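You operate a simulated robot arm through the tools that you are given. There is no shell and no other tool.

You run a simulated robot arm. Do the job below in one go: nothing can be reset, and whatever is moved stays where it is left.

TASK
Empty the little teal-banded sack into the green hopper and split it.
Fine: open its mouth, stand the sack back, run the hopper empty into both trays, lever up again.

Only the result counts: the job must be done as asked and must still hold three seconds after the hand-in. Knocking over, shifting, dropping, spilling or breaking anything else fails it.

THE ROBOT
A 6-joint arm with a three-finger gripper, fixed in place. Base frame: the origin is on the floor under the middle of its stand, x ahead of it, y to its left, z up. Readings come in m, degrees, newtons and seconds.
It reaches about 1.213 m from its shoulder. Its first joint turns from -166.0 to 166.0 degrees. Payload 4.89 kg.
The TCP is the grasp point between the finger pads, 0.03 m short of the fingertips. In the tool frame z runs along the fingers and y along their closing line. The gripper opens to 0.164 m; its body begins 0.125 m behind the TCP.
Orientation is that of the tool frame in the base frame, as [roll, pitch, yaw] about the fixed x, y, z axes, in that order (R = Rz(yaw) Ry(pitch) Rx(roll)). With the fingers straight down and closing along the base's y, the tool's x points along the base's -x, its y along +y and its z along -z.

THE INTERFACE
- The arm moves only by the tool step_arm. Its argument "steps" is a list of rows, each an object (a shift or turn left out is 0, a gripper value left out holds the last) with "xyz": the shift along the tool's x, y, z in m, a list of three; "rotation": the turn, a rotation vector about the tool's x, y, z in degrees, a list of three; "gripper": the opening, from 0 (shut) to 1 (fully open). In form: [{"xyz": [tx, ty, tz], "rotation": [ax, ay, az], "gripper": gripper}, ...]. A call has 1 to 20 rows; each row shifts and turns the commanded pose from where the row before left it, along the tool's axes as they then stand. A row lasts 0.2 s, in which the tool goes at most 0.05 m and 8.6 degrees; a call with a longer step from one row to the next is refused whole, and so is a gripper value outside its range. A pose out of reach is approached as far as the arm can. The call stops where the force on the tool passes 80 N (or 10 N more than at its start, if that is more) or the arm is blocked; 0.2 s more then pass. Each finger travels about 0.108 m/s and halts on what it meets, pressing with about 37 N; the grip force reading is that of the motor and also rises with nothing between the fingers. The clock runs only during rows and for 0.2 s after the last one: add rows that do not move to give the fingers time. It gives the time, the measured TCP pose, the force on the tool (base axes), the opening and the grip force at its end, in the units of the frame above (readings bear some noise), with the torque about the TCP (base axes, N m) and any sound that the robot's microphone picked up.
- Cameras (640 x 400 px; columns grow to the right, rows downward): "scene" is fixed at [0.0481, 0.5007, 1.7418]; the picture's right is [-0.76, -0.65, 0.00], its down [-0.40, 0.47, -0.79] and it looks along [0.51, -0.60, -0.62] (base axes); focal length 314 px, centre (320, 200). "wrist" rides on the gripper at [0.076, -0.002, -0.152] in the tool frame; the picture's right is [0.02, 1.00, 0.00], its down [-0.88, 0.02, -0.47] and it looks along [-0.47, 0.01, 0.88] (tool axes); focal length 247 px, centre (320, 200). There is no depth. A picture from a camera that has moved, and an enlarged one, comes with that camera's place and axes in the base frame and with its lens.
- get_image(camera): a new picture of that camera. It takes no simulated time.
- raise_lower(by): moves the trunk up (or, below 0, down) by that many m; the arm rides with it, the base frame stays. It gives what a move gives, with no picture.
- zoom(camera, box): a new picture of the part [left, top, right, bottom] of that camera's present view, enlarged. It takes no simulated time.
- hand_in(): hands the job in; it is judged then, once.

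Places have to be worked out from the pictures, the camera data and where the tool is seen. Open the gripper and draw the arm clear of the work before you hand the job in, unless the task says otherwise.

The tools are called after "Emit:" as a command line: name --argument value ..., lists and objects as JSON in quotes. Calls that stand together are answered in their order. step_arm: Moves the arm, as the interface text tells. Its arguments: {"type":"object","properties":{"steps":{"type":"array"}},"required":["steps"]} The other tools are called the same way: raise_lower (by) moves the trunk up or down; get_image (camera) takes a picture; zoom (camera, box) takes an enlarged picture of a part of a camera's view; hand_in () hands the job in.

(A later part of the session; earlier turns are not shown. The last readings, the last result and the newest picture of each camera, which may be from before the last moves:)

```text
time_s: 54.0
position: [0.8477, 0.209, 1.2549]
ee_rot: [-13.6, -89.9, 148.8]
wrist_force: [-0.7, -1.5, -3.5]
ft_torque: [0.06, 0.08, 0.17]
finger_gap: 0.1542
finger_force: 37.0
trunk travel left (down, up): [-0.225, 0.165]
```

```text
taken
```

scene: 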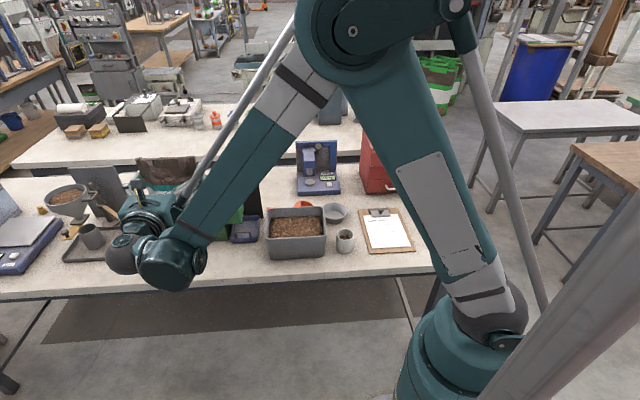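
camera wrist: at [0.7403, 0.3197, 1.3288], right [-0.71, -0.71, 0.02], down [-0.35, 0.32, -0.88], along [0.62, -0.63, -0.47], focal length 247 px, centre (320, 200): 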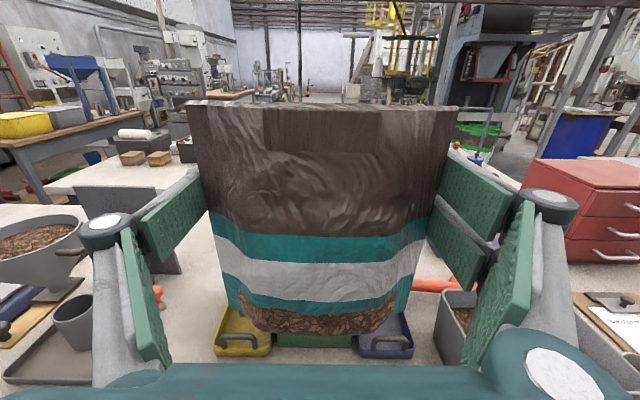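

The sack is now in front of the hopper at L≈0.747. I'm tilting it 30° forward here, which is well short of flowing, and then moving it in over the hopper to check alignment from above.

Emit:
step_arm --steps '[{"rotation": [0, -7.5, 0]}, {"rotation": [0, -7.5, 0]}, {"rotation": [0, -7.5, 0]}, {"rotation": [0, -7.5, 0]}, {"xyz": [0.0251, -0.0014, 0.0388]}, {"xyz": [0.0251, -0.0014, 0.0388]}, {"xyz": [0.0251, 0, 0.0388]}, {}]'

Emit:
get_image --camera "wrist"

Emit:
get_image --camera "scene"

```text
time_s: 55.8
position: [0.9467, 0.1156, 1.2611]
ee_rot: [179.9, -60.1, -44.9]
wrist_force: [0.9, -0.7, -5.2]
ft_torque: [-0.05, -0.06, 0.01]
finger_gap: 0.1542
finger_force: 37.0
trunk travel left (down, up): [-0.225, 0.165]
```

```text
taken
camera wrist: at [0.8821, 0.1839, 1.4015], right [-0.7, -0.72, 0.02], down [-0.62, 0.59, -0.53], along [0.37, -0.38, -0.85], focal length 247 px, centre (320, 200)
```

wrist: 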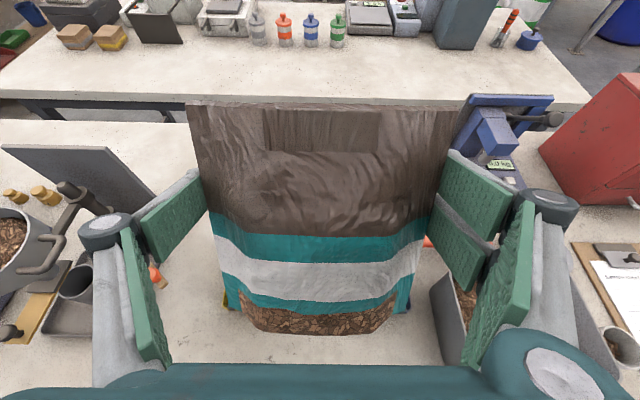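

```text
taken
```

scene: 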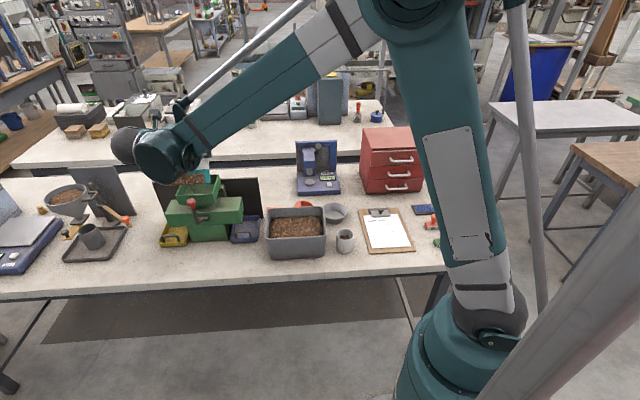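

TCP is at L≈0.751, B≈0.588, z≈1.261 with a 30° tilt. I'm checking the sack's placement above the hopper from the scene camera.

Emit:
zoom --camera "scene" --box '[140, 140, 280, 250]'

```text
3.64 times, centred on (210, 195) of scene
camera zoom: at [0.0481, 0.5007, 1.7418], right [-0.76, -0.65, 0.0], down [-0.4, 0.47, -0.79], along [0.51, -0.6, -0.62], focal length 1143 px, centre (720, 218)
```

zoom: 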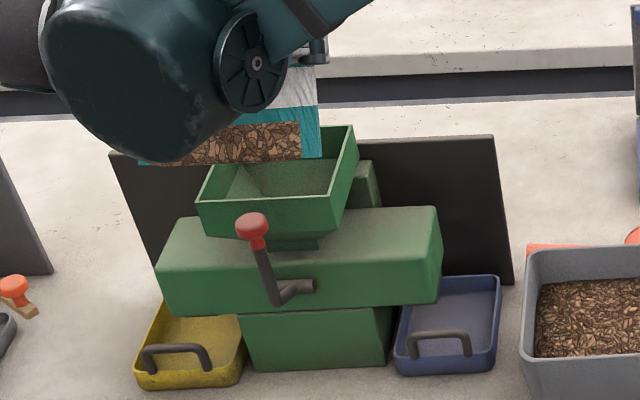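

The sack lines up with the hopper in L, and its edge projects where predicted. I'm tilting to 60° while lowering, with the mouth kept over the hopper and the sack clear of the knob.

Emit:
step_arm --steps '[{"xyz": [-0.0042, 0, 0.0033], "rotation": [0, -5, 0]}, {"xyz": [-0.0039, 0, 0.0036], "rotation": [0, -5, 0]}, {"xyz": [-0.0036, 0, 0.0039], "rotation": [0, -5, 0]}, {"xyz": [-0.0095, 0, 0.0085], "rotation": [0, -5, 0]}, {"xyz": [-0.0087, 0, 0.0093], "rotation": [0, -5, 0]}, {"xyz": [-0.0079, 0, 0.01], "rotation": [0, -5, 0]}, {}]'

Emit:
get_image --camera "wrist"

Emit:
zoom --camera "scene" --box '[140, 140, 280, 250]'

```text
time_s: 57.4
position: [0.9479, 0.1165, 1.2071]
ee_rot: [-180.0, -30.0, -44.9]
wrist_force: [0.2, -0.6, -4.9]
ft_torque: [-0.13, -0.1, 0.03]
finger_gap: 0.154
finger_force: 37.2
trunk travel left (down, up): [-0.225, 0.165]
```

```text
taken
camera wrist: at [0.9422, 0.1255, 1.3761], right [-0.69, -0.72, 0.01], down [-0.72, 0.69, -0.03], along [0.02, -0.03, -1.0], focal length 247 px, centre (320, 200)
```

wrist: 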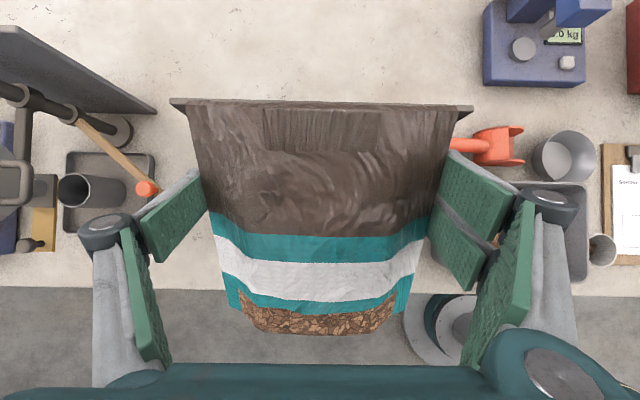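

```text
3.64 times, centred on (210, 195) of scene
camera zoom: at [0.0481, 0.5007, 1.7418], right [-0.76, -0.65, 0.0], down [-0.4, 0.47, -0.79], along [0.51, -0.6, -0.62], focal length 1143 px, centre (720, 218)
```

zoom: 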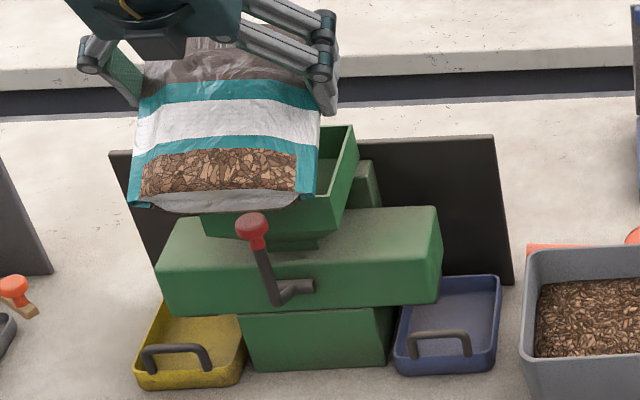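

At 60° the mouth is directly over the hopper, and the sack's bottom clears the knob. Continuing slowly to 76° and watching the weight and any spilling.

Emit:
step_arm --steps '[{"xyz": [-0.0033, 0, 0.0043], "rotation": [0, -4, 0]}, {"xyz": [-0.003, 0, 0.0046], "rotation": [0, -4, 0]}, {"xyz": [-0.0026, 0, 0.0047], "rotation": [0, -4, 0]}, {"xyz": [-0.0024, 0, 0.0049], "rotation": [0, -4, 0]}, {}, {}]'

Emit:
get_image --camera "wrist"

Emit:
zoom --camera "scene" --box '[140, 140, 280, 250]'

```text
time_s: 58.8
position: [0.946, 0.1188, 1.1851]
ee_rot: [-180.0, -14.1, -44.9]
wrist_force: [-0.1, 0.2, -4.8]
ft_torque: [-0.12, -0.13, 0.0]
finger_gap: 0.154
finger_force: 37.5
trunk travel left (down, up): [-0.225, 0.165]
```

```text
taken
camera wrist: at [0.9737, 0.0945, 1.3505], right [-0.69, -0.72, 0.01], down [-0.7, 0.67, 0.24], along [-0.18, 0.17, -0.97], focal length 247 px, centre (320, 200)
```

wrist: 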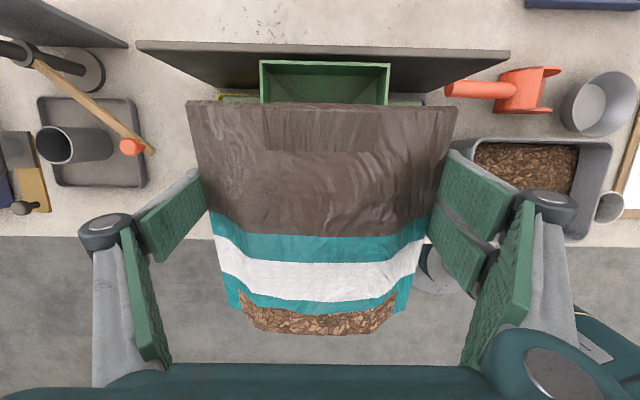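

```text
3.64 times, centred on (210, 195) of scene
camera zoom: at [0.0481, 0.5007, 1.7418], right [-0.76, -0.65, 0.0], down [-0.4, 0.47, -0.79], along [0.51, -0.6, -0.62], focal length 1143 px, centre (720, 218)
```

zoom: 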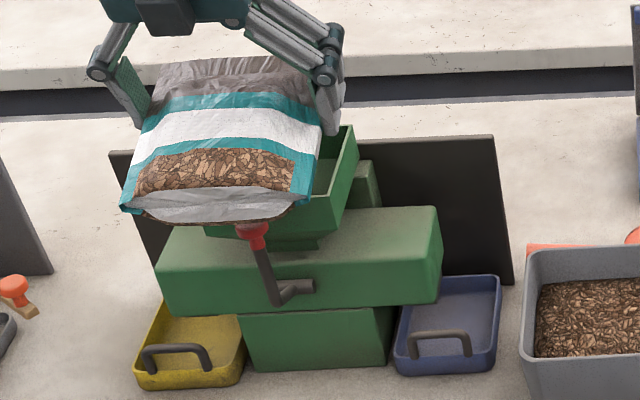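

The hopper shows just beyond the mouth, centred within about 2.5 mm of the sack, and nothing has flowed yet. I'm correcting that offset and tilting on to 100° slowly, then pausing.

Emit:
step_arm --steps '[{"xyz": [-0.0005, 0.0025, 0.0018], "rotation": [0, -3, 0]}, {"xyz": [-0.0004, 0, 0.0018], "rotation": [0, -3, 0]}, {"xyz": [-0.0003, 0, 0.0018], "rotation": [0, -3, 0]}, {"xyz": [-0.0002, 0, 0.0019], "rotation": [0, -3, 0]}, {"xyz": [-0.0001, 0, 0.0019], "rotation": [0, -3, 0]}, {"xyz": [0, 0, 0.0019], "rotation": [0, -3, 0]}, {"xyz": [0.0001, 0, 0.0019], "rotation": [0, -3, 0]}, {"xyz": [0.0002, 0, 0.0019], "rotation": [0, -3, 0]}, {}, {}, {}]'

Emit:
get_image --camera "wrist"

Emit:
zoom --camera "scene" --box '[140, 140, 280, 250]'

```text
time_s: 61.2
position: [0.9448, 0.1166, 1.1704]
ee_rot: [-180.0, 10.0, -44.9]
wrist_force: [0.5, 0.8, -4.0]
ft_torque: [-0.12, -0.17, 0.02]
finger_gap: 0.1541
finger_force: 37.3
trunk travel left (down, up): [-0.225, 0.165]
```

```text
taken
camera wrist: at [1.0172, 0.047, 1.306], right [-0.69, -0.72, 0.0], down [-0.57, 0.54, 0.62], along [-0.44, 0.43, -0.79], focal length 247 px, centre (320, 200)
```

wrist: 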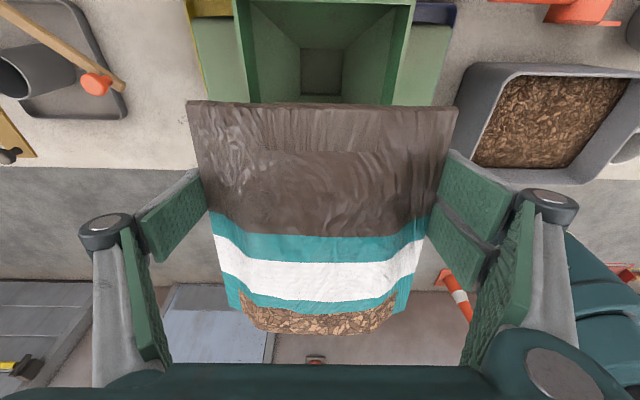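

```text
3.64 times, centred on (210, 195) of scene
camera zoom: at [0.0481, 0.5007, 1.7418], right [-0.76, -0.65, 0.0], down [-0.4, 0.47, -0.79], along [0.51, -0.6, -0.62], focal length 1143 px, centre (720, 218)
```

zoom: 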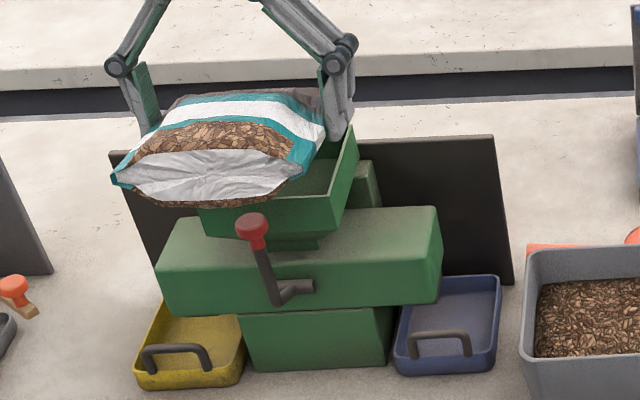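

The hopper interior is visible, centred below the mouth, and there's still no flow at 100°. Tilting on to 115° and pausing.

Emit:
step_arm --steps '[{"xyz": [0.0007, 0.001, 0.0018], "rotation": [0, -3, 0]}, {"xyz": [0.0008, 0, 0.0018], "rotation": [0, -3, 0]}, {"xyz": [0.0009, 0, 0.0017], "rotation": [0, -3, 0]}, {"xyz": [0.001, 0, 0.0016], "rotation": [0, -3, 0]}, {"xyz": [0.0011, 0, 0.0016], "rotation": [0, -3, 0]}, {}, {}, {}, {}]'

Emit:
get_image --camera "wrist"

Emit:
zoom --camera "scene" --box '[140, 140, 280, 250]'

```text
time_s: 63.2
position: [0.9453, 0.1149, 1.1607]
ee_rot: [180.0, 24.9, -44.9]
wrist_force: [-0.2, 0.3, -4.2]
ft_torque: [-0.11, -0.15, -0.01]
finger_gap: 0.1541
finger_force: 36.9
trunk travel left (down, up): [-0.225, 0.165]
```

```text
taken
camera wrist: at [1.0406, 0.0228, 1.2653], right [-0.69, -0.72, -0.01], down [-0.44, 0.41, 0.8], along [-0.57, 0.56, -0.6], focal length 247 px, centre (320, 200)
```

wrist: 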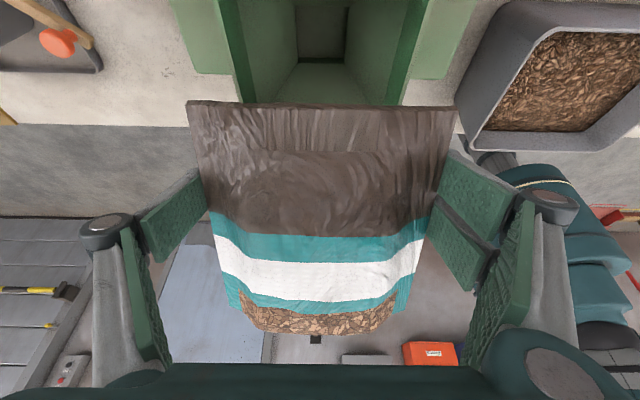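

```text
3.64 times, centred on (210, 195) of scene
camera zoom: at [0.0481, 0.5007, 1.7418], right [-0.76, -0.65, 0.0], down [-0.4, 0.47, -0.79], along [0.51, -0.6, -0.62], focal length 1143 px, centre (720, 218)
```

zoom: 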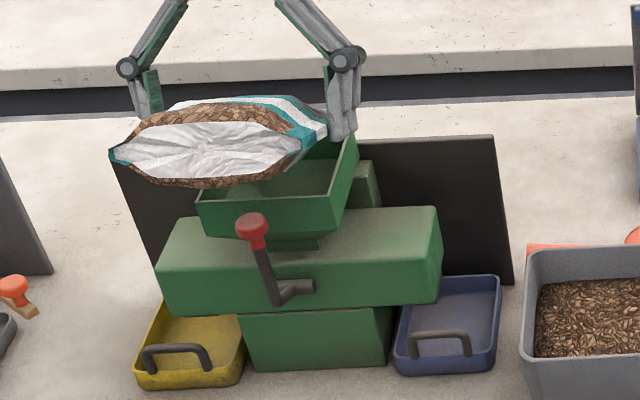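

Still nothing has come out at 115°. I'm zooming on the mouth edge to see whether it's still open.

Emit:
zoom --camera "wrist" --box '[180, 85, 460, 135]'

Emit:
zoom --camera "scene" --box '[160, 160, 230, 210]'

```text
2.29 times, centred on (320, 110) of wrist
camera zoom: at [1.0406, 0.0228, 1.2653], right [-0.69, -0.72, -0.01], down [-0.44, 0.41, 0.8], along [-0.57, 0.56, -0.6], focal length 564 px, centre (320, 406)
```

zoom: 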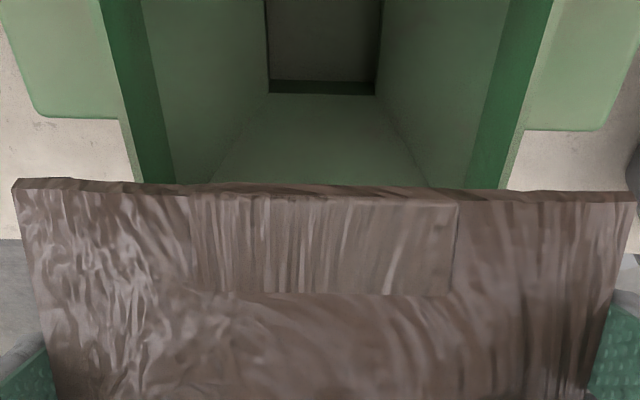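

```text
8.00 times, centred on (195, 185) of scene
camera zoom: at [0.0481, 0.5007, 1.7418], right [-0.76, -0.65, 0.0], down [-0.4, 0.47, -0.79], along [0.51, -0.6, -0.62], focal length 2514 px, centre (1320, 320)
```

zoom: 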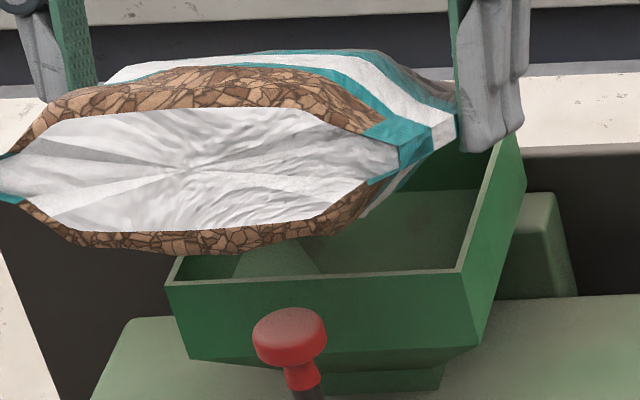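

The slit is on the underside and out of view from here. I'm tilting further to 130°, keeping the mouth just above the rim.

Emit:
step_arm --steps '[{"xyz": [0.0012, 0, 0.0015], "rotation": [0, -3, 0]}, {"xyz": [0.0013, 0, 0.0015], "rotation": [0, -3, 0]}, {"xyz": [0.0013, 0, 0.0014], "rotation": [0, -3, 0]}, {"xyz": [0.0014, 0, 0.0013], "rotation": [0, -3, 0]}, {"xyz": [0.0014, 0, 0.0013], "rotation": [0, -3, 0]}, {}, {}, {}, {}, {}]'

Emit:
get_image --camera "wrist"

Emit:
zoom --camera "scene" --box '[140, 140, 280, 250]'

```text
time_s: 65.4
position: [0.9467, 0.1219, 1.1512]
ee_rot: [-178.3, 38.3, -45.0]
wrist_force: [-0.5, -0.2, -3.5]
ft_torque: [-0.12, -0.11, 0.01]
finger_gap: 0.154
finger_force: 37.5
out of reach, approached as far as the arm can: row 5
trunk travel left (down, up): [-0.225, 0.165]
```

```text
taken
camera wrist: at [1.054, 0.0123, 1.2219], right [-0.71, -0.71, -0.03], down [-0.3, 0.26, 0.92], along [-0.64, 0.66, -0.4], focal length 247 px, centre (320, 200)
```

wrist: 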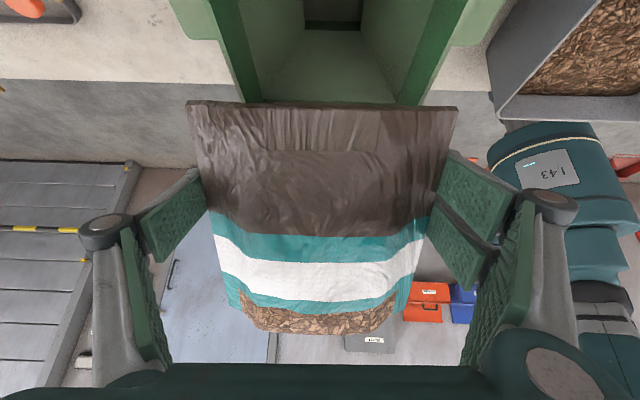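

```text
3.64 times, centred on (210, 195) of scene
camera zoom: at [0.0481, 0.5007, 1.7418], right [-0.76, -0.65, 0.0], down [-0.4, 0.47, -0.79], along [0.51, -0.6, -0.62], focal length 1143 px, centre (720, 218)
```

zoom: 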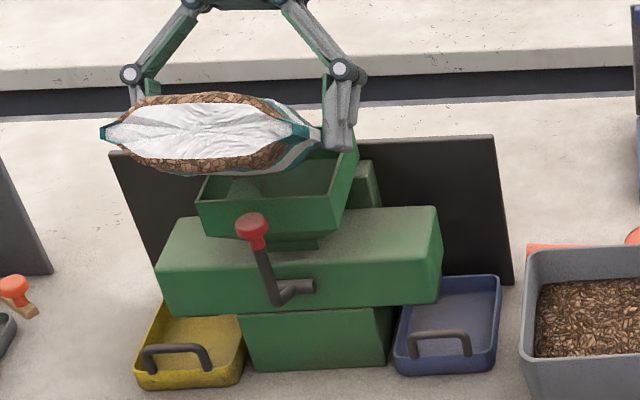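

The arm is at its limit near 128° and the hopper is still empty, so the 7 mm gap must be too small or must have closed. The mouth gaped best while hanging from its front lip, so I'll bring the sack back upright, return it to its place, and examine the mouth again.

Emit:
step_arm --steps '[{"xyz": [-0.0032, 0, -0.0038], "rotation": [0, 5, 0]}, {"xyz": [-0.0029, 0, -0.0041], "rotation": [0, 5, 0]}, {"xyz": [-0.0025, 0, -0.0043], "rotation": [0, 5, 0]}, {"xyz": [-0.0021, 0, -0.0045], "rotation": [0, 5, 0]}, {"xyz": [-0.0034, 0, -0.0094], "rotation": [0, 5, 0]}, {"xyz": [-0.0026, 0, -0.0097], "rotation": [0, 5, 0]}, {"xyz": [-0.0017, 0, -0.0098], "rotation": [0, 5, 0]}, {"xyz": [-0.0009, 0, -0.01], "rotation": [0, 5, 0]}, {"xyz": [0, 0, -0.01], "rotation": [0, 5, 0]}, {"xyz": [0.0009, 0, -0.01], "rotation": [0, 5, 0]}, {"xyz": [0.0017, 0, -0.0098], "rotation": [0, 5, 0]}, {"xyz": [0.0026, 0, -0.0097], "rotation": [0, 5, 0]}, {"xyz": [0.0034, 0, -0.0094], "rotation": [0, 5, 0]}, {"xyz": [0.0042, 0, -0.0091], "rotation": [0, 5, 0]}, {"rotation": [0, 6, 0]}, {"rotation": [0, 6, 0]}, {"rotation": [0, 6, 0]}, {"rotation": [0, 6, 0]}, {"rotation": [0, 6, 0]}, {}]'

Emit:
get_image --camera "scene"

```text
time_s: 69.6
position: [0.9466, 0.123, 1.2702]
ee_rot: [179.9, -60.1, -44.8]
wrist_force: [0.5, -0.9, -4.4]
ft_torque: [-0.1, -0.09, -0.05]
finger_gap: 0.1541
finger_force: 36.9
trunk travel left (down, up): [-0.225, 0.165]
```

```text
taken
```

scene: 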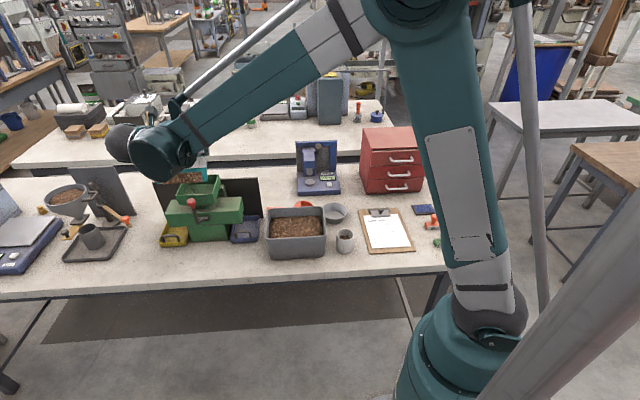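

Upright again with nothing spilled. Moving the sack back to above its place.

Emit:
step_arm --steps '[{"xyz": [-0.022, 0, -0.0381]}, {"xyz": [-0.022, 0, -0.0381]}, {"xyz": [-0.022, 0, -0.0381]}, {"rotation": [0, 7.5, 0]}, {"rotation": [0, 7.5, 0]}, {"rotation": [0, 7.5, 0]}, {"rotation": [0, 7.6, 0]}, {"xyz": [0, -0.0419, 0]}, {"xyz": [0, -0.0419, 0]}, {"xyz": [0, -0.0419, 0]}, {"xyz": [0, -0.0419, 0]}, {"xyz": [0, -0.0419, 0]}, {"xyz": [0, -0.0419, 0]}, {"xyz": [0, -0.0419, 0]}, {}, {}]'

Emit:
get_image --camera "wrist"

Emit:
zoom --camera "scene" --box '[40, 140, 150, 240]'

```text
time_s: 73.0
position: [1.0594, 0.4225, 1.271]
ee_rot: [6.2, -89.9, 129.1]
wrist_force: [0.9, 0.1, -5.7]
ft_torque: [-0.04, -0.05, -0.05]
finger_gap: 0.1545
finger_force: 37.2
trunk travel left (down, up): [-0.225, 0.165]
```

```text
taken
camera wrist: at [0.9528, 0.5319, 1.3449], right [-0.71, -0.71, 0.02], down [-0.35, 0.32, -0.88], along [0.62, -0.63, -0.47], focal length 247 px, centre (320, 200)
```

wrist: 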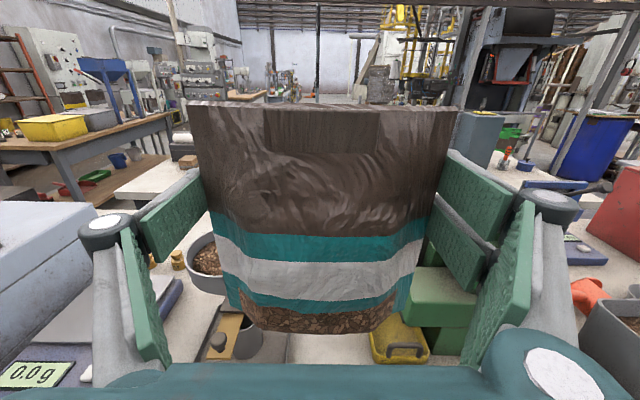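

```text
4.00 times, centred on (95, 190) of scene
camera zoom: at [0.0481, 0.5007, 1.7418], right [-0.76, -0.65, 0.0], down [-0.4, 0.47, -0.79], along [0.51, -0.6, -0.62], focal length 1257 px, centre (1220, 240)
```

zoom: 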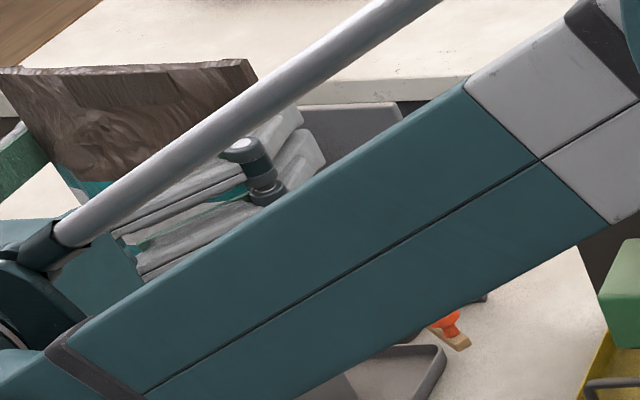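

The pose is good (L≈1.048, B≈0.450). Lowering the sack onto its spot and releasing.

Emit:
step_arm --steps '[{"xyz": [-0.0425, -0.0017, 0]}, {"xyz": [-0.0425, 0, 0]}, {"xyz": [-0.0425, 0, 0]}, {"xyz": [-0.0425, 0, 0]}, {"xyz": [-0.0425, 0, 0]}, {"xyz": [-0.0425, 0, 0]}, {"xyz": [-0.04, 0, 0]}, {"xyz": [-0.007, 0, 0]}, {"xyz": [-0.004, 0, 0]}, {}]'

Emit:
zoom --camera "scene" --box '[50, 205, 150, 285]'

```text
time_s: 75.2
position: [1.0632, 0.4238, 0.9646]
ee_rot: [3.5, -89.8, 131.6]
wrist_force: [0.3, -0.8, -5.0]
ft_torque: [-0.01, -0.04, -0.01]
finger_gap: 0.1543
finger_force: 37.2
trunk travel left (down, up): [-0.225, 0.165]
```

```text
5.00 times, centred on (100, 245) of scene
camera zoom: at [0.0481, 0.5007, 1.7418], right [-0.76, -0.65, 0.0], down [-0.4, 0.47, -0.79], along [0.51, -0.6, -0.62], focal length 1571 px, centre (1420, -25)
```

zoom: 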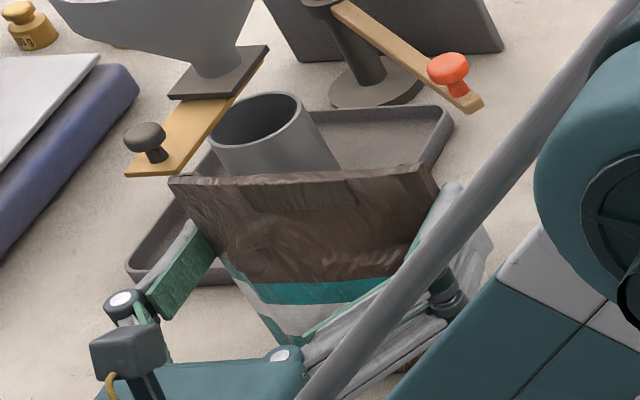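

The load is still on the gripper (−5 N), so the sack is just above the table. Lowering in millimetre steps to contact.

Emit:
step_arm --steps '[{"xyz": [-0.0015, 0, 0]}, {"xyz": [-0.0015, 0, 0]}, {}]'

```text
time_s: 76.0
position: [1.0613, 0.4235, 0.9642]
ee_rot: [-4.6, -89.7, 139.6]
wrist_force: [8.5, 2.2, 20.3]
ft_torque: [0.0, 0.25, -0.03]
finger_gap: 0.1541
finger_force: 36.8
trunk travel left (down, up): [-0.225, 0.165]
```

It's in firm contact now (+20 N), so I'm easing up 1 mm, releasing, and backing away to view the mouth from above.

Emit:
step_arm --steps '[{"xyz": [0.0012, 0, 0]}, {}, {"gripper": 0.97}, {"gripper": 1.0}, {}, {"xyz": [0, 0, -0.03]}, {"xyz": [0, 0, -0.04]}, {"xyz": [0, 0, -0.05]}, {"xyz": [0.045, 0, -0.02]}, {"xyz": [0.045, 0, 0]}, {"xyz": [0.045, 0, 0]}, {"xyz": [0.045, 0, 0]}, {"rotation": [0, -8.5, 0]}, {"rotation": [0, -8.5, 0]}, {"rotation": [0, -8.5, 0]}, {"rotation": [0, -8.5, 0]}, {"rotation": [0, -8.5, 0]}, {"rotation": [0, -8.5, 0]}, {"rotation": [0, -5, 0]}, {}]'

Emit:
get_image --camera "wrist"

Emit:
zoom --camera "wrist" --box '[250, 80, 390, 165]'

```text
time_s: 80.2
position: [0.9625, 0.5231, 1.1446]
ee_rot: [-180.0, -34.1, -45.0]
wrist_force: [0.3, 0.2, 0.4]
ft_torque: [0.07, 0.0, 0.0]
finger_gap: 0.1639
finger_force: 0.2
trunk travel left (down, up): [-0.225, 0.165]
```

```text
taken
camera wrist: at [0.9476, 0.5406, 1.311], right [-0.69, -0.72, 0.01], down [-0.72, 0.69, -0.1], along [0.07, -0.08, -0.99], focal length 247 px, centre (320, 200)
```

wrist: 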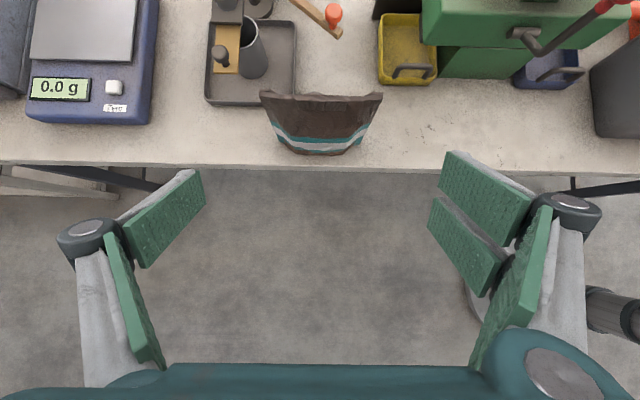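

```text
4.57 times, centred on (320, 122) of wrist
camera zoom: at [0.9476, 0.5406, 1.311], right [-0.69, -0.72, 0.01], down [-0.72, 0.69, -0.1], along [0.07, -0.08, -0.99], focal length 1129 px, centre (320, 554)
```

zoom: 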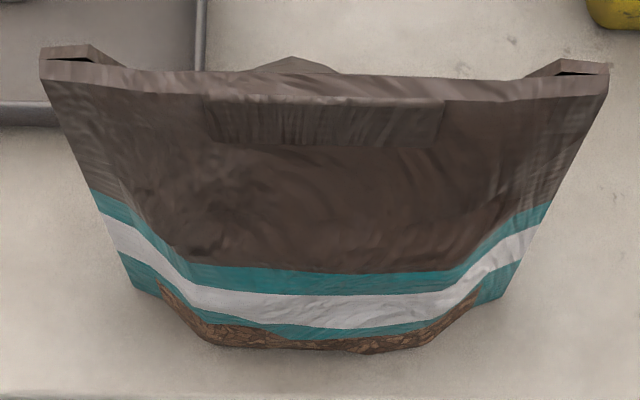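

The slit shows at both ends beside the ears. I'm sliding over the top for a straight-down look.

Emit:
step_arm --steps '[{"xyz": [0.0322, 0, 0.0216]}, {"xyz": [0.0322, 0, 0.0216]}, {"xyz": [0.0322, 0, 0.0216]}, {"xyz": [0.0322, 0, 0.0216]}, {}]'

Emit:
zoom --camera "wrist" --box '[240, 170, 410, 260]'

Emit:
zoom --camera "wrist" --box '[280, 205, 360, 250]'

```text
time_s: 81.4
position: [1.0734, 0.4127, 1.1448]
ee_rot: [179.9, -34.1, -45.0]
wrist_force: [0.7, -0.1, -0.1]
ft_torque: [0.08, 0.07, 0.02]
finger_gap: 0.164
finger_force: 0.1
trunk travel left (down, up): [-0.225, 0.165]
```

```text
3.76 times, centred on (325, 215) of wrist
camera zoom: at [1.059, 0.4313, 1.3124], right [-0.69, -0.72, 0.01], down [-0.72, 0.69, -0.1], along [0.07, -0.08, -0.99], focal length 930 px, centre (301, 144)
```

zoom: 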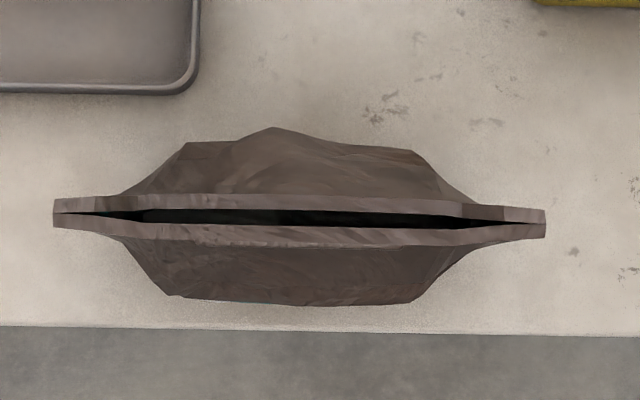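

```text
8.00 times, centred on (320, 228) of wrist
camera zoom: at [1.059, 0.4313, 1.3124], right [-0.69, -0.72, 0.01], down [-0.72, 0.69, -0.1], along [0.07, -0.08, -0.99], focal length 1976 px, centre (320, -20)
```

zoom: 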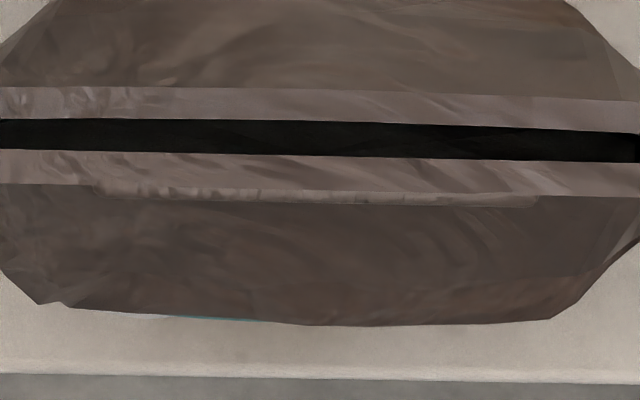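

The gap is now only about 5 mm; the mouth slowly closes, and in my tilt the free front lip lay on top and would fall shut. I want to learn how the loosened lip behaves, so I'm turning back to the vertical, lip-pinching attitude above the tab.

Emit:
step_arm --steps '[{"xyz": [0.028, 0, -0.0415], "gripper": 0.32}, {"rotation": [0, -8.5, 0]}, {"rotation": [0, -8.5, 0]}, {"rotation": [0, -8.5, 0]}, {"rotation": [0, -8.5, 0]}, {"rotation": [0, 0, 8.2]}, {"rotation": [0, 0, 8.2]}, {"rotation": [0, 0, 8.2]}, {"rotation": [0, 0, 8.2]}, {"rotation": [0, 0, 8.2]}, {"rotation": [0, 0, 8.2]}, {"rotation": [0, 0, 8.2]}, {"rotation": [0, 0, 8.2]}, {"rotation": [0, 0, 8.2]}, {"rotation": [0, 0, 8.2]}, {"rotation": [0, 0, 8.0]}, {}]'

Emit:
get_image --camera "wrist"

Emit:
zoom --camera "wrist" --box '[280, 55, 370, 195]'

```text
time_s: 85.0
position: [1.0723, 0.4132, 1.1937]
ee_rot: [-179.8, 0.1, -135.0]
wrist_force: [0.7, -0.3, 0.4]
ft_torque: [0.01, 0.01, 0.02]
finger_gap: 0.0528
finger_force: 0.0
trunk travel left (down, up): [-0.225, 0.165]
```

```text
taken
camera wrist: at [1.0187, 0.3605, 1.3447], right [-0.72, 0.69, 0.0], down [0.61, 0.64, 0.47], along [0.33, 0.34, -0.88], focal length 247 px, centre (320, 200)
```

wrist: 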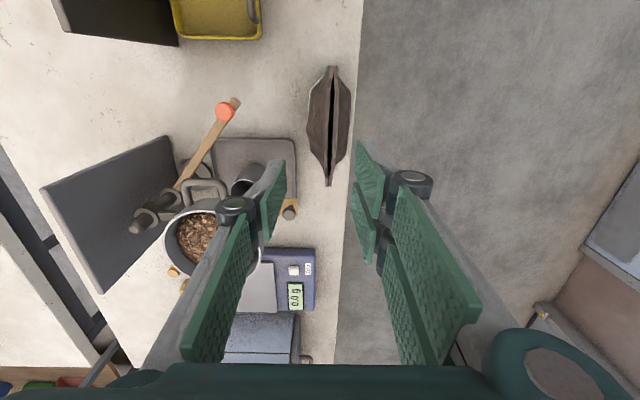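

```text
2.86 times, centred on (325, 125) of wrist
camera zoom: at [1.0187, 0.3605, 1.3447], right [-0.72, 0.69, 0.0], down [0.61, 0.64, 0.47], along [0.33, 0.34, -0.88], focal length 706 px, centre (306, 414)
```

zoom: 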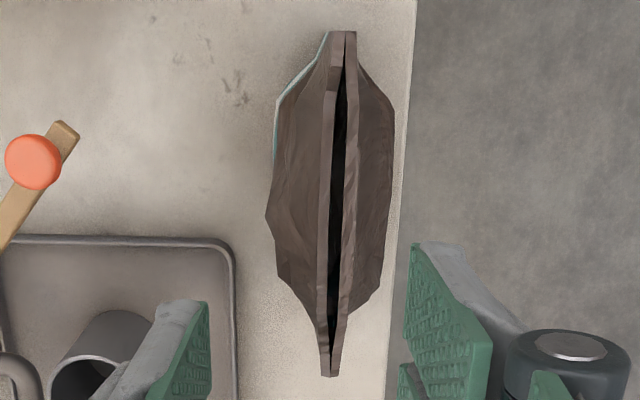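

The lip centre is now at B≈0.444, L≈1.049. I'm moving over it, descending so the tips end just above the notch bottom (z≈1.0), and pinching the front lip as before.

Emit:
step_arm --steps '[{"xyz": [0.001, 0.022, 0.03]}, {"xyz": [0, 0, 0.045]}, {"xyz": [0, 0, 0.045]}, {"xyz": [0, 0, 0.039]}, {}, {"gripper": 0.2}, {"gripper": 0.1}, {"gripper": 0.02}, {}, {}]'

Emit:
get_image --camera "wrist"

Emit:
zoom --camera "scene" --box '[50, 205, 150, 285]'

```text
time_s: 87.2
position: [1.0557, 0.4273, 1.0368]
ee_rot: [-179.8, -0.1, -134.9]
wrist_force: [0.7, 0.4, 1.3]
ft_torque: [0.01, 0.06, -0.02]
finger_gap: 0.0063
finger_force: 37.7
trunk travel left (down, up): [-0.225, 0.165]
```

```text
taken
camera wrist: at [1.0024, 0.3742, 1.1869], right [-0.72, 0.69, 0.0], down [0.61, 0.64, 0.47], along [0.33, 0.34, -0.88], focal length 247 px, centre (320, 200)
```

wrist: 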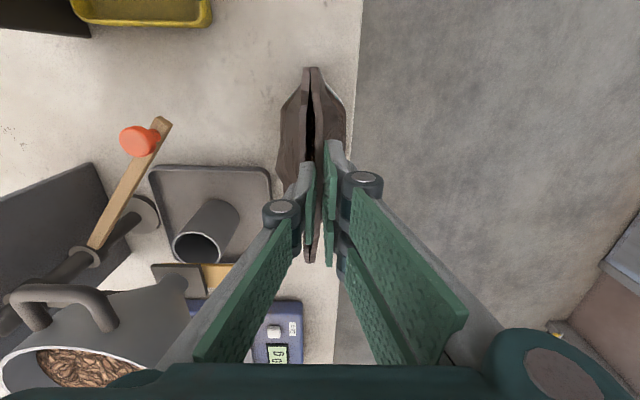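

```text
5.00 times, centred on (100, 245) of scene
camera zoom: at [0.0481, 0.5007, 1.7418], right [-0.76, -0.65, 0.0], down [-0.4, 0.47, -0.79], along [0.51, -0.6, -0.62], focal length 1571 px, centre (1420, -25)
```

zoom: 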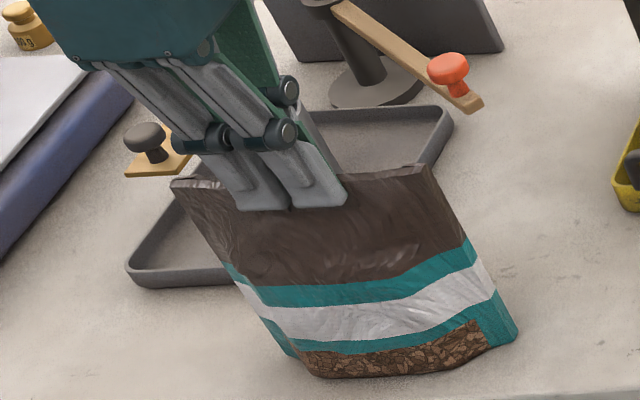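

The lip is pinched with the mouth ajar. I'm pulling it forward 1 cm in small steps to see whether the mouth now opens instead of the sack sliding.

Emit:
zoom --camera "wrist" --box '[285, 60, 355, 160]'

Emit:
step_arm --steps '[{"xyz": [0, 0.0025, 0]}, {"xyz": [0, 0.0025, 0]}, {"xyz": [0, 0.0025, 0]}, {"xyz": [0, 0.0025, 0]}, {}]'

Emit:
zoom --camera "wrist" --box '[285, 60, 355, 160]'

Emit:
zoom --camera "scene" --box '[50, 205, 150, 285]'

```text
4.00 times, centred on (320, 110) of wrist
camera zoom: at [1.0024, 0.3742, 1.1869], right [-0.72, 0.69, 0.0], down [0.61, 0.64, 0.47], along [0.33, 0.34, -0.88], focal length 988 px, centre (320, 560)
```

zoom: 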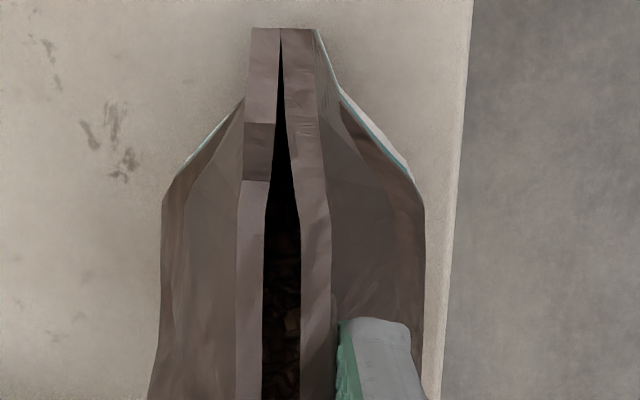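

```text
time_s: 88.4
position: [1.0496, 0.4347, 1.0363]
ee_rot: [-179.7, 0.0, -134.8]
wrist_force: [-3.7, -4.8, 12.0]
ft_torque: [-0.48, 0.42, 0.0]
finger_gap: 0.006
finger_force: 37.1
trunk travel left (down, up): [-0.225, 0.165]
```

```text
4.00 times, centred on (320, 110) of wrist
camera zoom: at [0.9959, 0.3808, 1.1868], right [-0.72, 0.69, 0.0], down [0.61, 0.64, 0.47], along [0.33, 0.34, -0.88], focal length 988 px, centre (320, 560)
```

zoom: 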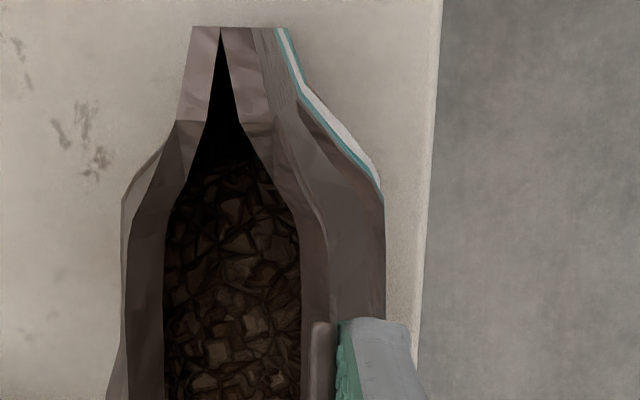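

```text
5.00 times, centred on (100, 245) of scene
camera zoom: at [0.0481, 0.5007, 1.7418], right [-0.76, -0.65, 0.0], down [-0.4, 0.47, -0.79], along [0.51, -0.6, -0.62], focal length 1571 px, centre (1420, -25)
```

zoom: 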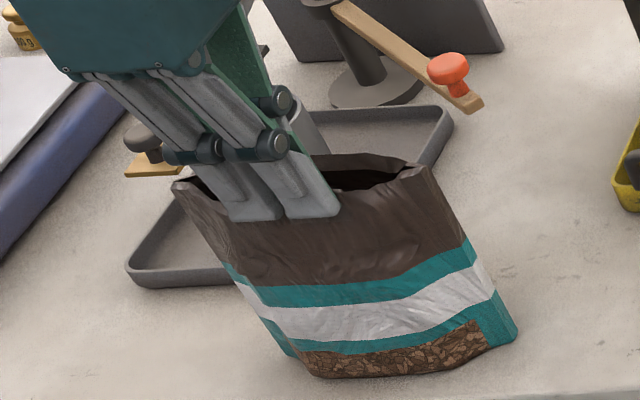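

That worked: pulling the loosened lip 1 cm forward opened the mouth about 3.5 cm with the sack standing still, and the chips are fully visible. I'm releasing the lip to see if it stays open.

Emit:
step_arm --steps '[{"gripper": 0.06}, {"gripper": 0.12}, {"gripper": 0.25}, {"gripper": 0.35}, {}, {}]'

Emit:
zoom --camera "wrist" --box '[270, 60, 370, 260]'

Emit:
zoom --camera "scene" --box '[50, 205, 150, 285]'

```text
time_s: 89.8
position: [1.0482, 0.4362, 1.0354]
ee_rot: [-179.9, 0.0, -134.8]
wrist_force: [0.1, 0.4, -0.1]
ft_torque: [0.0, 0.01, 0.02]
finger_gap: 0.0573
finger_force: 0.0
trunk travel left (down, up): [-0.225, 0.165]
```

```text
2.00 times, centred on (320, 160) of wrist
camera zoom: at [0.9966, 0.3812, 1.186], right [-0.72, 0.69, 0.0], down [0.61, 0.64, 0.47], along [0.33, 0.34, -0.88], focal length 494 px, centre (320, 280)
```

zoom: 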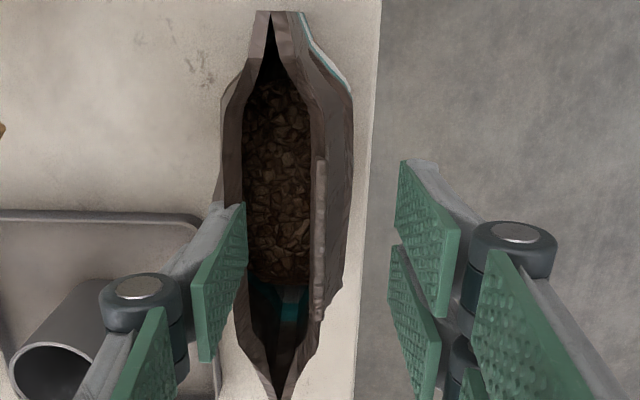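

```text
5.00 times, centred on (100, 245) of scene
camera zoom: at [0.0481, 0.5007, 1.7418], right [-0.76, -0.65, 0.0], down [-0.4, 0.47, -0.79], along [0.51, -0.6, -0.62], focal length 1571 px, centre (1420, -25)
```

zoom: 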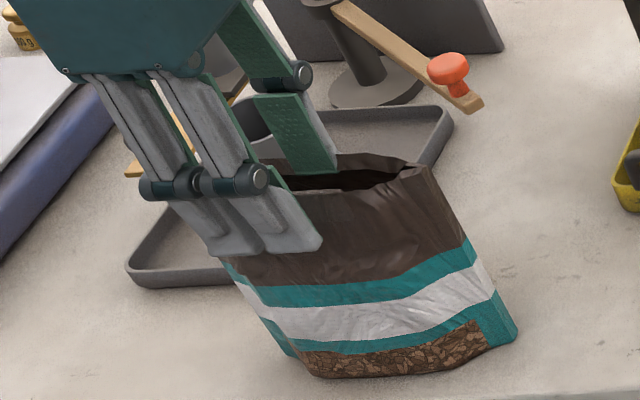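

The mouth stays wide open, about 3.5 cm. Now I'll repeat the side grip from the front, starting by retreating up and forward and turning the gripper.

Emit:
step_arm --steps '[{"xyz": [0, 0, -0.03]}, {"xyz": [0, 0, -0.04]}, {"xyz": [0, 0, -0.045]}, {"xyz": [0, 0, -0.04]}, {"xyz": [0, 0.04, 0], "gripper": 0.6}, {"xyz": [0, 0.045, 0], "gripper": 1.0}, {"xyz": [0, 0.045, 0]}, {"xyz": [0, 0.045, 0]}, {"xyz": [0, 0.02, 0]}, {"rotation": [0, 0, -8.2]}, {"rotation": [0, 0, -8.2]}, {"rotation": [0, 0, -8.2]}, {"rotation": [0, 0, -8.2]}, {"rotation": [0, 0, -8.2]}, {"rotation": [0, 0, -8.2]}, {"rotation": [0, 0, -8.2]}, {"rotation": [0, 0, -8.2]}, {"rotation": [0, 0, -8.2]}, {"rotation": [0, 0, -8.2]}, {"rotation": [0, 0, -8.2]}]'

Emit:
zoom --camera "scene" --box '[50, 205, 150, 285]'

```text
time_s: 94.0
position: [0.9091, 0.572, 1.1879]
ee_rot: [-180.0, -0.2, -44.5]
wrist_force: [0.1, 0.6, 0.3]
ft_torque: [0.01, 0.0, -0.02]
finger_gap: 0.1639
finger_force: 0.1
trunk travel left (down, up): [-0.225, 0.165]
```

```text
5.00 times, centred on (100, 245) of scene
camera zoom: at [0.0481, 0.5007, 1.7418], right [-0.76, -0.65, 0.0], down [-0.4, 0.47, -0.79], along [0.51, -0.6, -0.62], focal length 1571 px, centre (1420, -25)
```

zoom: 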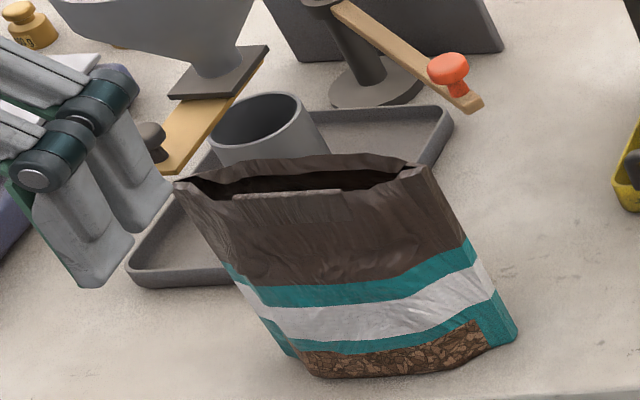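

The sack is standing with its mouth wide open. Pitching to horizontal and descending to grasp height.

Emit:
step_arm --steps '[{"rotation": [0, 8.2, 0.4]}, {"rotation": [0, 8.2, 0]}, {"rotation": [0, 8.2, 0]}, {"rotation": [0, 8.2, 0]}, {"rotation": [0, 8.2, 0]}, {"rotation": [0, 8.2, 0]}, {"rotation": [0, 8.2, 0]}, {"rotation": [0, 8.2, 0]}, {"rotation": [0, 8.2, 0]}, {"rotation": [0, 8.2, 0]}, {"rotation": [0, 8.0, 0]}, {"xyz": [-0.045, -0.0017, 0]}, {"xyz": [-0.045, 0, 0]}, {"xyz": [-0.045, 0, 0]}, {"xyz": [-0.045, 0, 0]}, {"xyz": [-0.0445, 0, 0]}, {}]'

Emit:
get_image --camera "wrist"

Emit:
zoom --camera "wrist" --box '[240, 80, 400, 250]'

```text
time_s: 97.6
position: [0.9116, 0.5727, 0.9651]
ee_rot: [-6.2, -89.8, 140.9]
wrist_force: [-0.2, -0.1, -0.2]
ft_torque: [-0.07, -0.05, -0.02]
finger_gap: 0.1638
finger_force: 0.0
trunk travel left (down, up): [-0.225, 0.165]
```

```text
taken
camera wrist: at [0.8057, 0.6836, 1.0395], right [-0.71, -0.71, 0.02], down [-0.35, 0.32, -0.88], along [0.62, -0.63, -0.47], focal length 247 px, centre (320, 200)
```

wrist: 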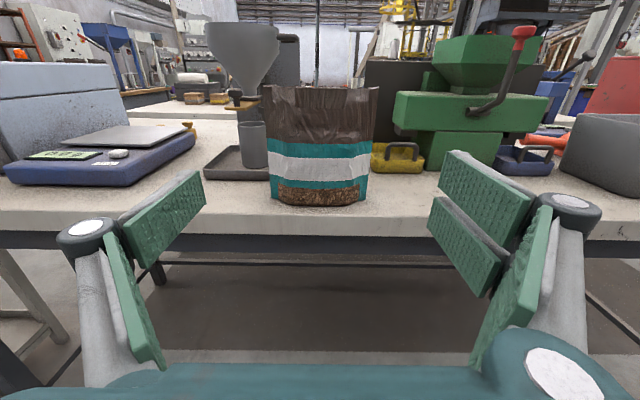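

```text
2.35 times, centred on (320, 165) of wrist
camera zoom: at [0.8057, 0.6836, 1.0395], right [-0.71, -0.71, 0.02], down [-0.35, 0.32, -0.88], along [0.62, -0.63, -0.47], focal length 581 px, centre (320, 282)
```

zoom: 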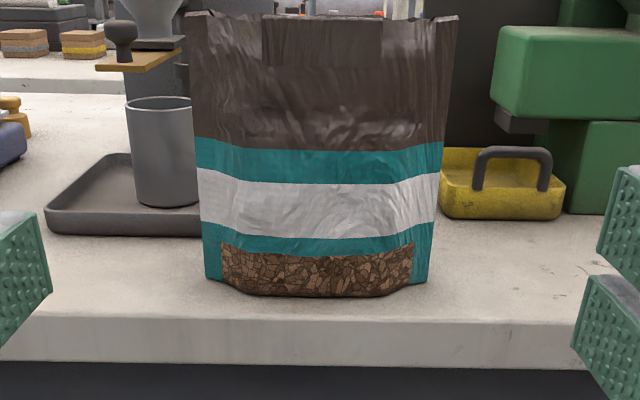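

The alignment is within 1 mm. Advancing to just in front of the sack.

Emit:
step_arm --steps '[{"xyz": [0, 0, 0.035]}, {"xyz": [0, 0, 0.035]}, {"xyz": [0, 0, 0.035]}, {"xyz": [0, 0, 0.035]}, {"xyz": [0, 0, 0.028]}, {}]'

Emit:
get_image --camera "wrist"

```text
time_s: 99.0
position: [1.0307, 0.4534, 0.9665]
ee_rot: [-8.4, -89.8, 143.2]
wrist_force: [0.3, 0.1, 0.9]
ft_torque: [-0.01, 0.01, 0.03]
finger_gap: 0.164
finger_force: 0.1
trunk travel left (down, up): [-0.225, 0.165]
```

```text
taken
camera wrist: at [0.9244, 0.563, 1.0396], right [-0.71, -0.71, 0.02], down [-0.34, 0.32, -0.88], along [0.62, -0.63, -0.47], focal length 247 px, centre (320, 200)
```

wrist: 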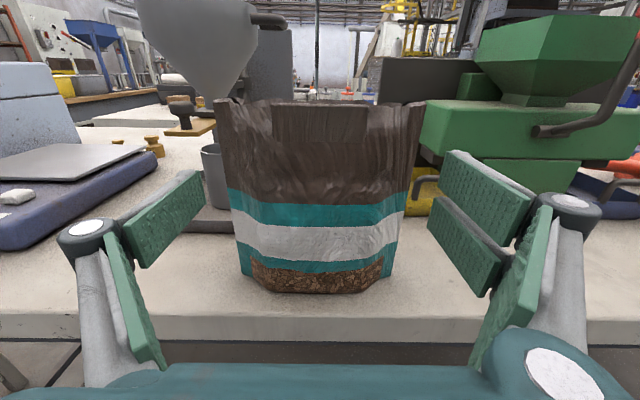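

Centred again. Going in and closing on the narrow sides.

Emit:
step_arm --steps '[{"xyz": [0, 0, 0.02]}, {"xyz": [0, 0, 0.022]}, {}, {"gripper": 0.95}, {"gripper": 0.9}, {"gripper": 0.85}, {}, {}]'

Emit:
get_image --camera "wrist"

Emit:
zoom --camera "scene" --box '[50, 205, 150, 285]'

```text
time_s: 100.8
position: [1.0595, 0.4256, 0.9649]
ee_rot: [-9.1, -89.8, 144.0]
wrist_force: [-0.7, 0.6, 0.1]
ft_torque: [0.05, -0.09, -0.03]
finger_gap: 0.1542
finger_force: 36.7
trunk travel left (down, up): [-0.225, 0.165]
```

```text
taken
camera wrist: at [0.9541, 0.5351, 1.0396], right [-0.71, -0.71, 0.02], down [-0.34, 0.32, -0.88], along [0.62, -0.63, -0.47], focal length 247 px, centre (320, 200)
```

wrist: 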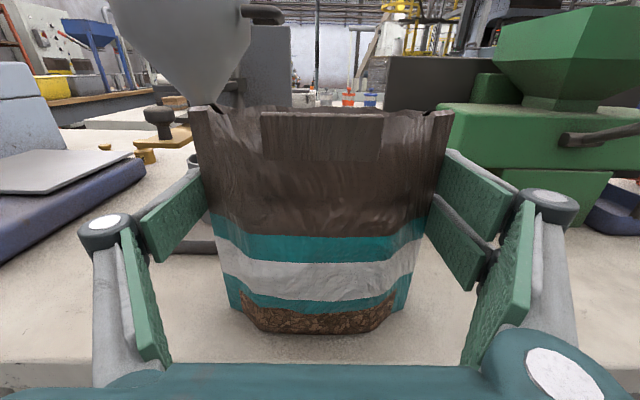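

```text
5.00 times, centred on (100, 245) of scene
camera zoom: at [0.0481, 0.5007, 1.7418], right [-0.76, -0.65, 0.0], down [-0.4, 0.47, -0.79], along [0.51, -0.6, -0.62], focal length 1571 px, centre (1420, -25)
```

zoom: 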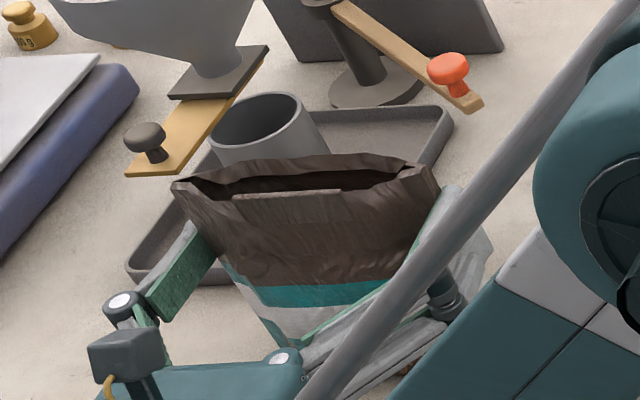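

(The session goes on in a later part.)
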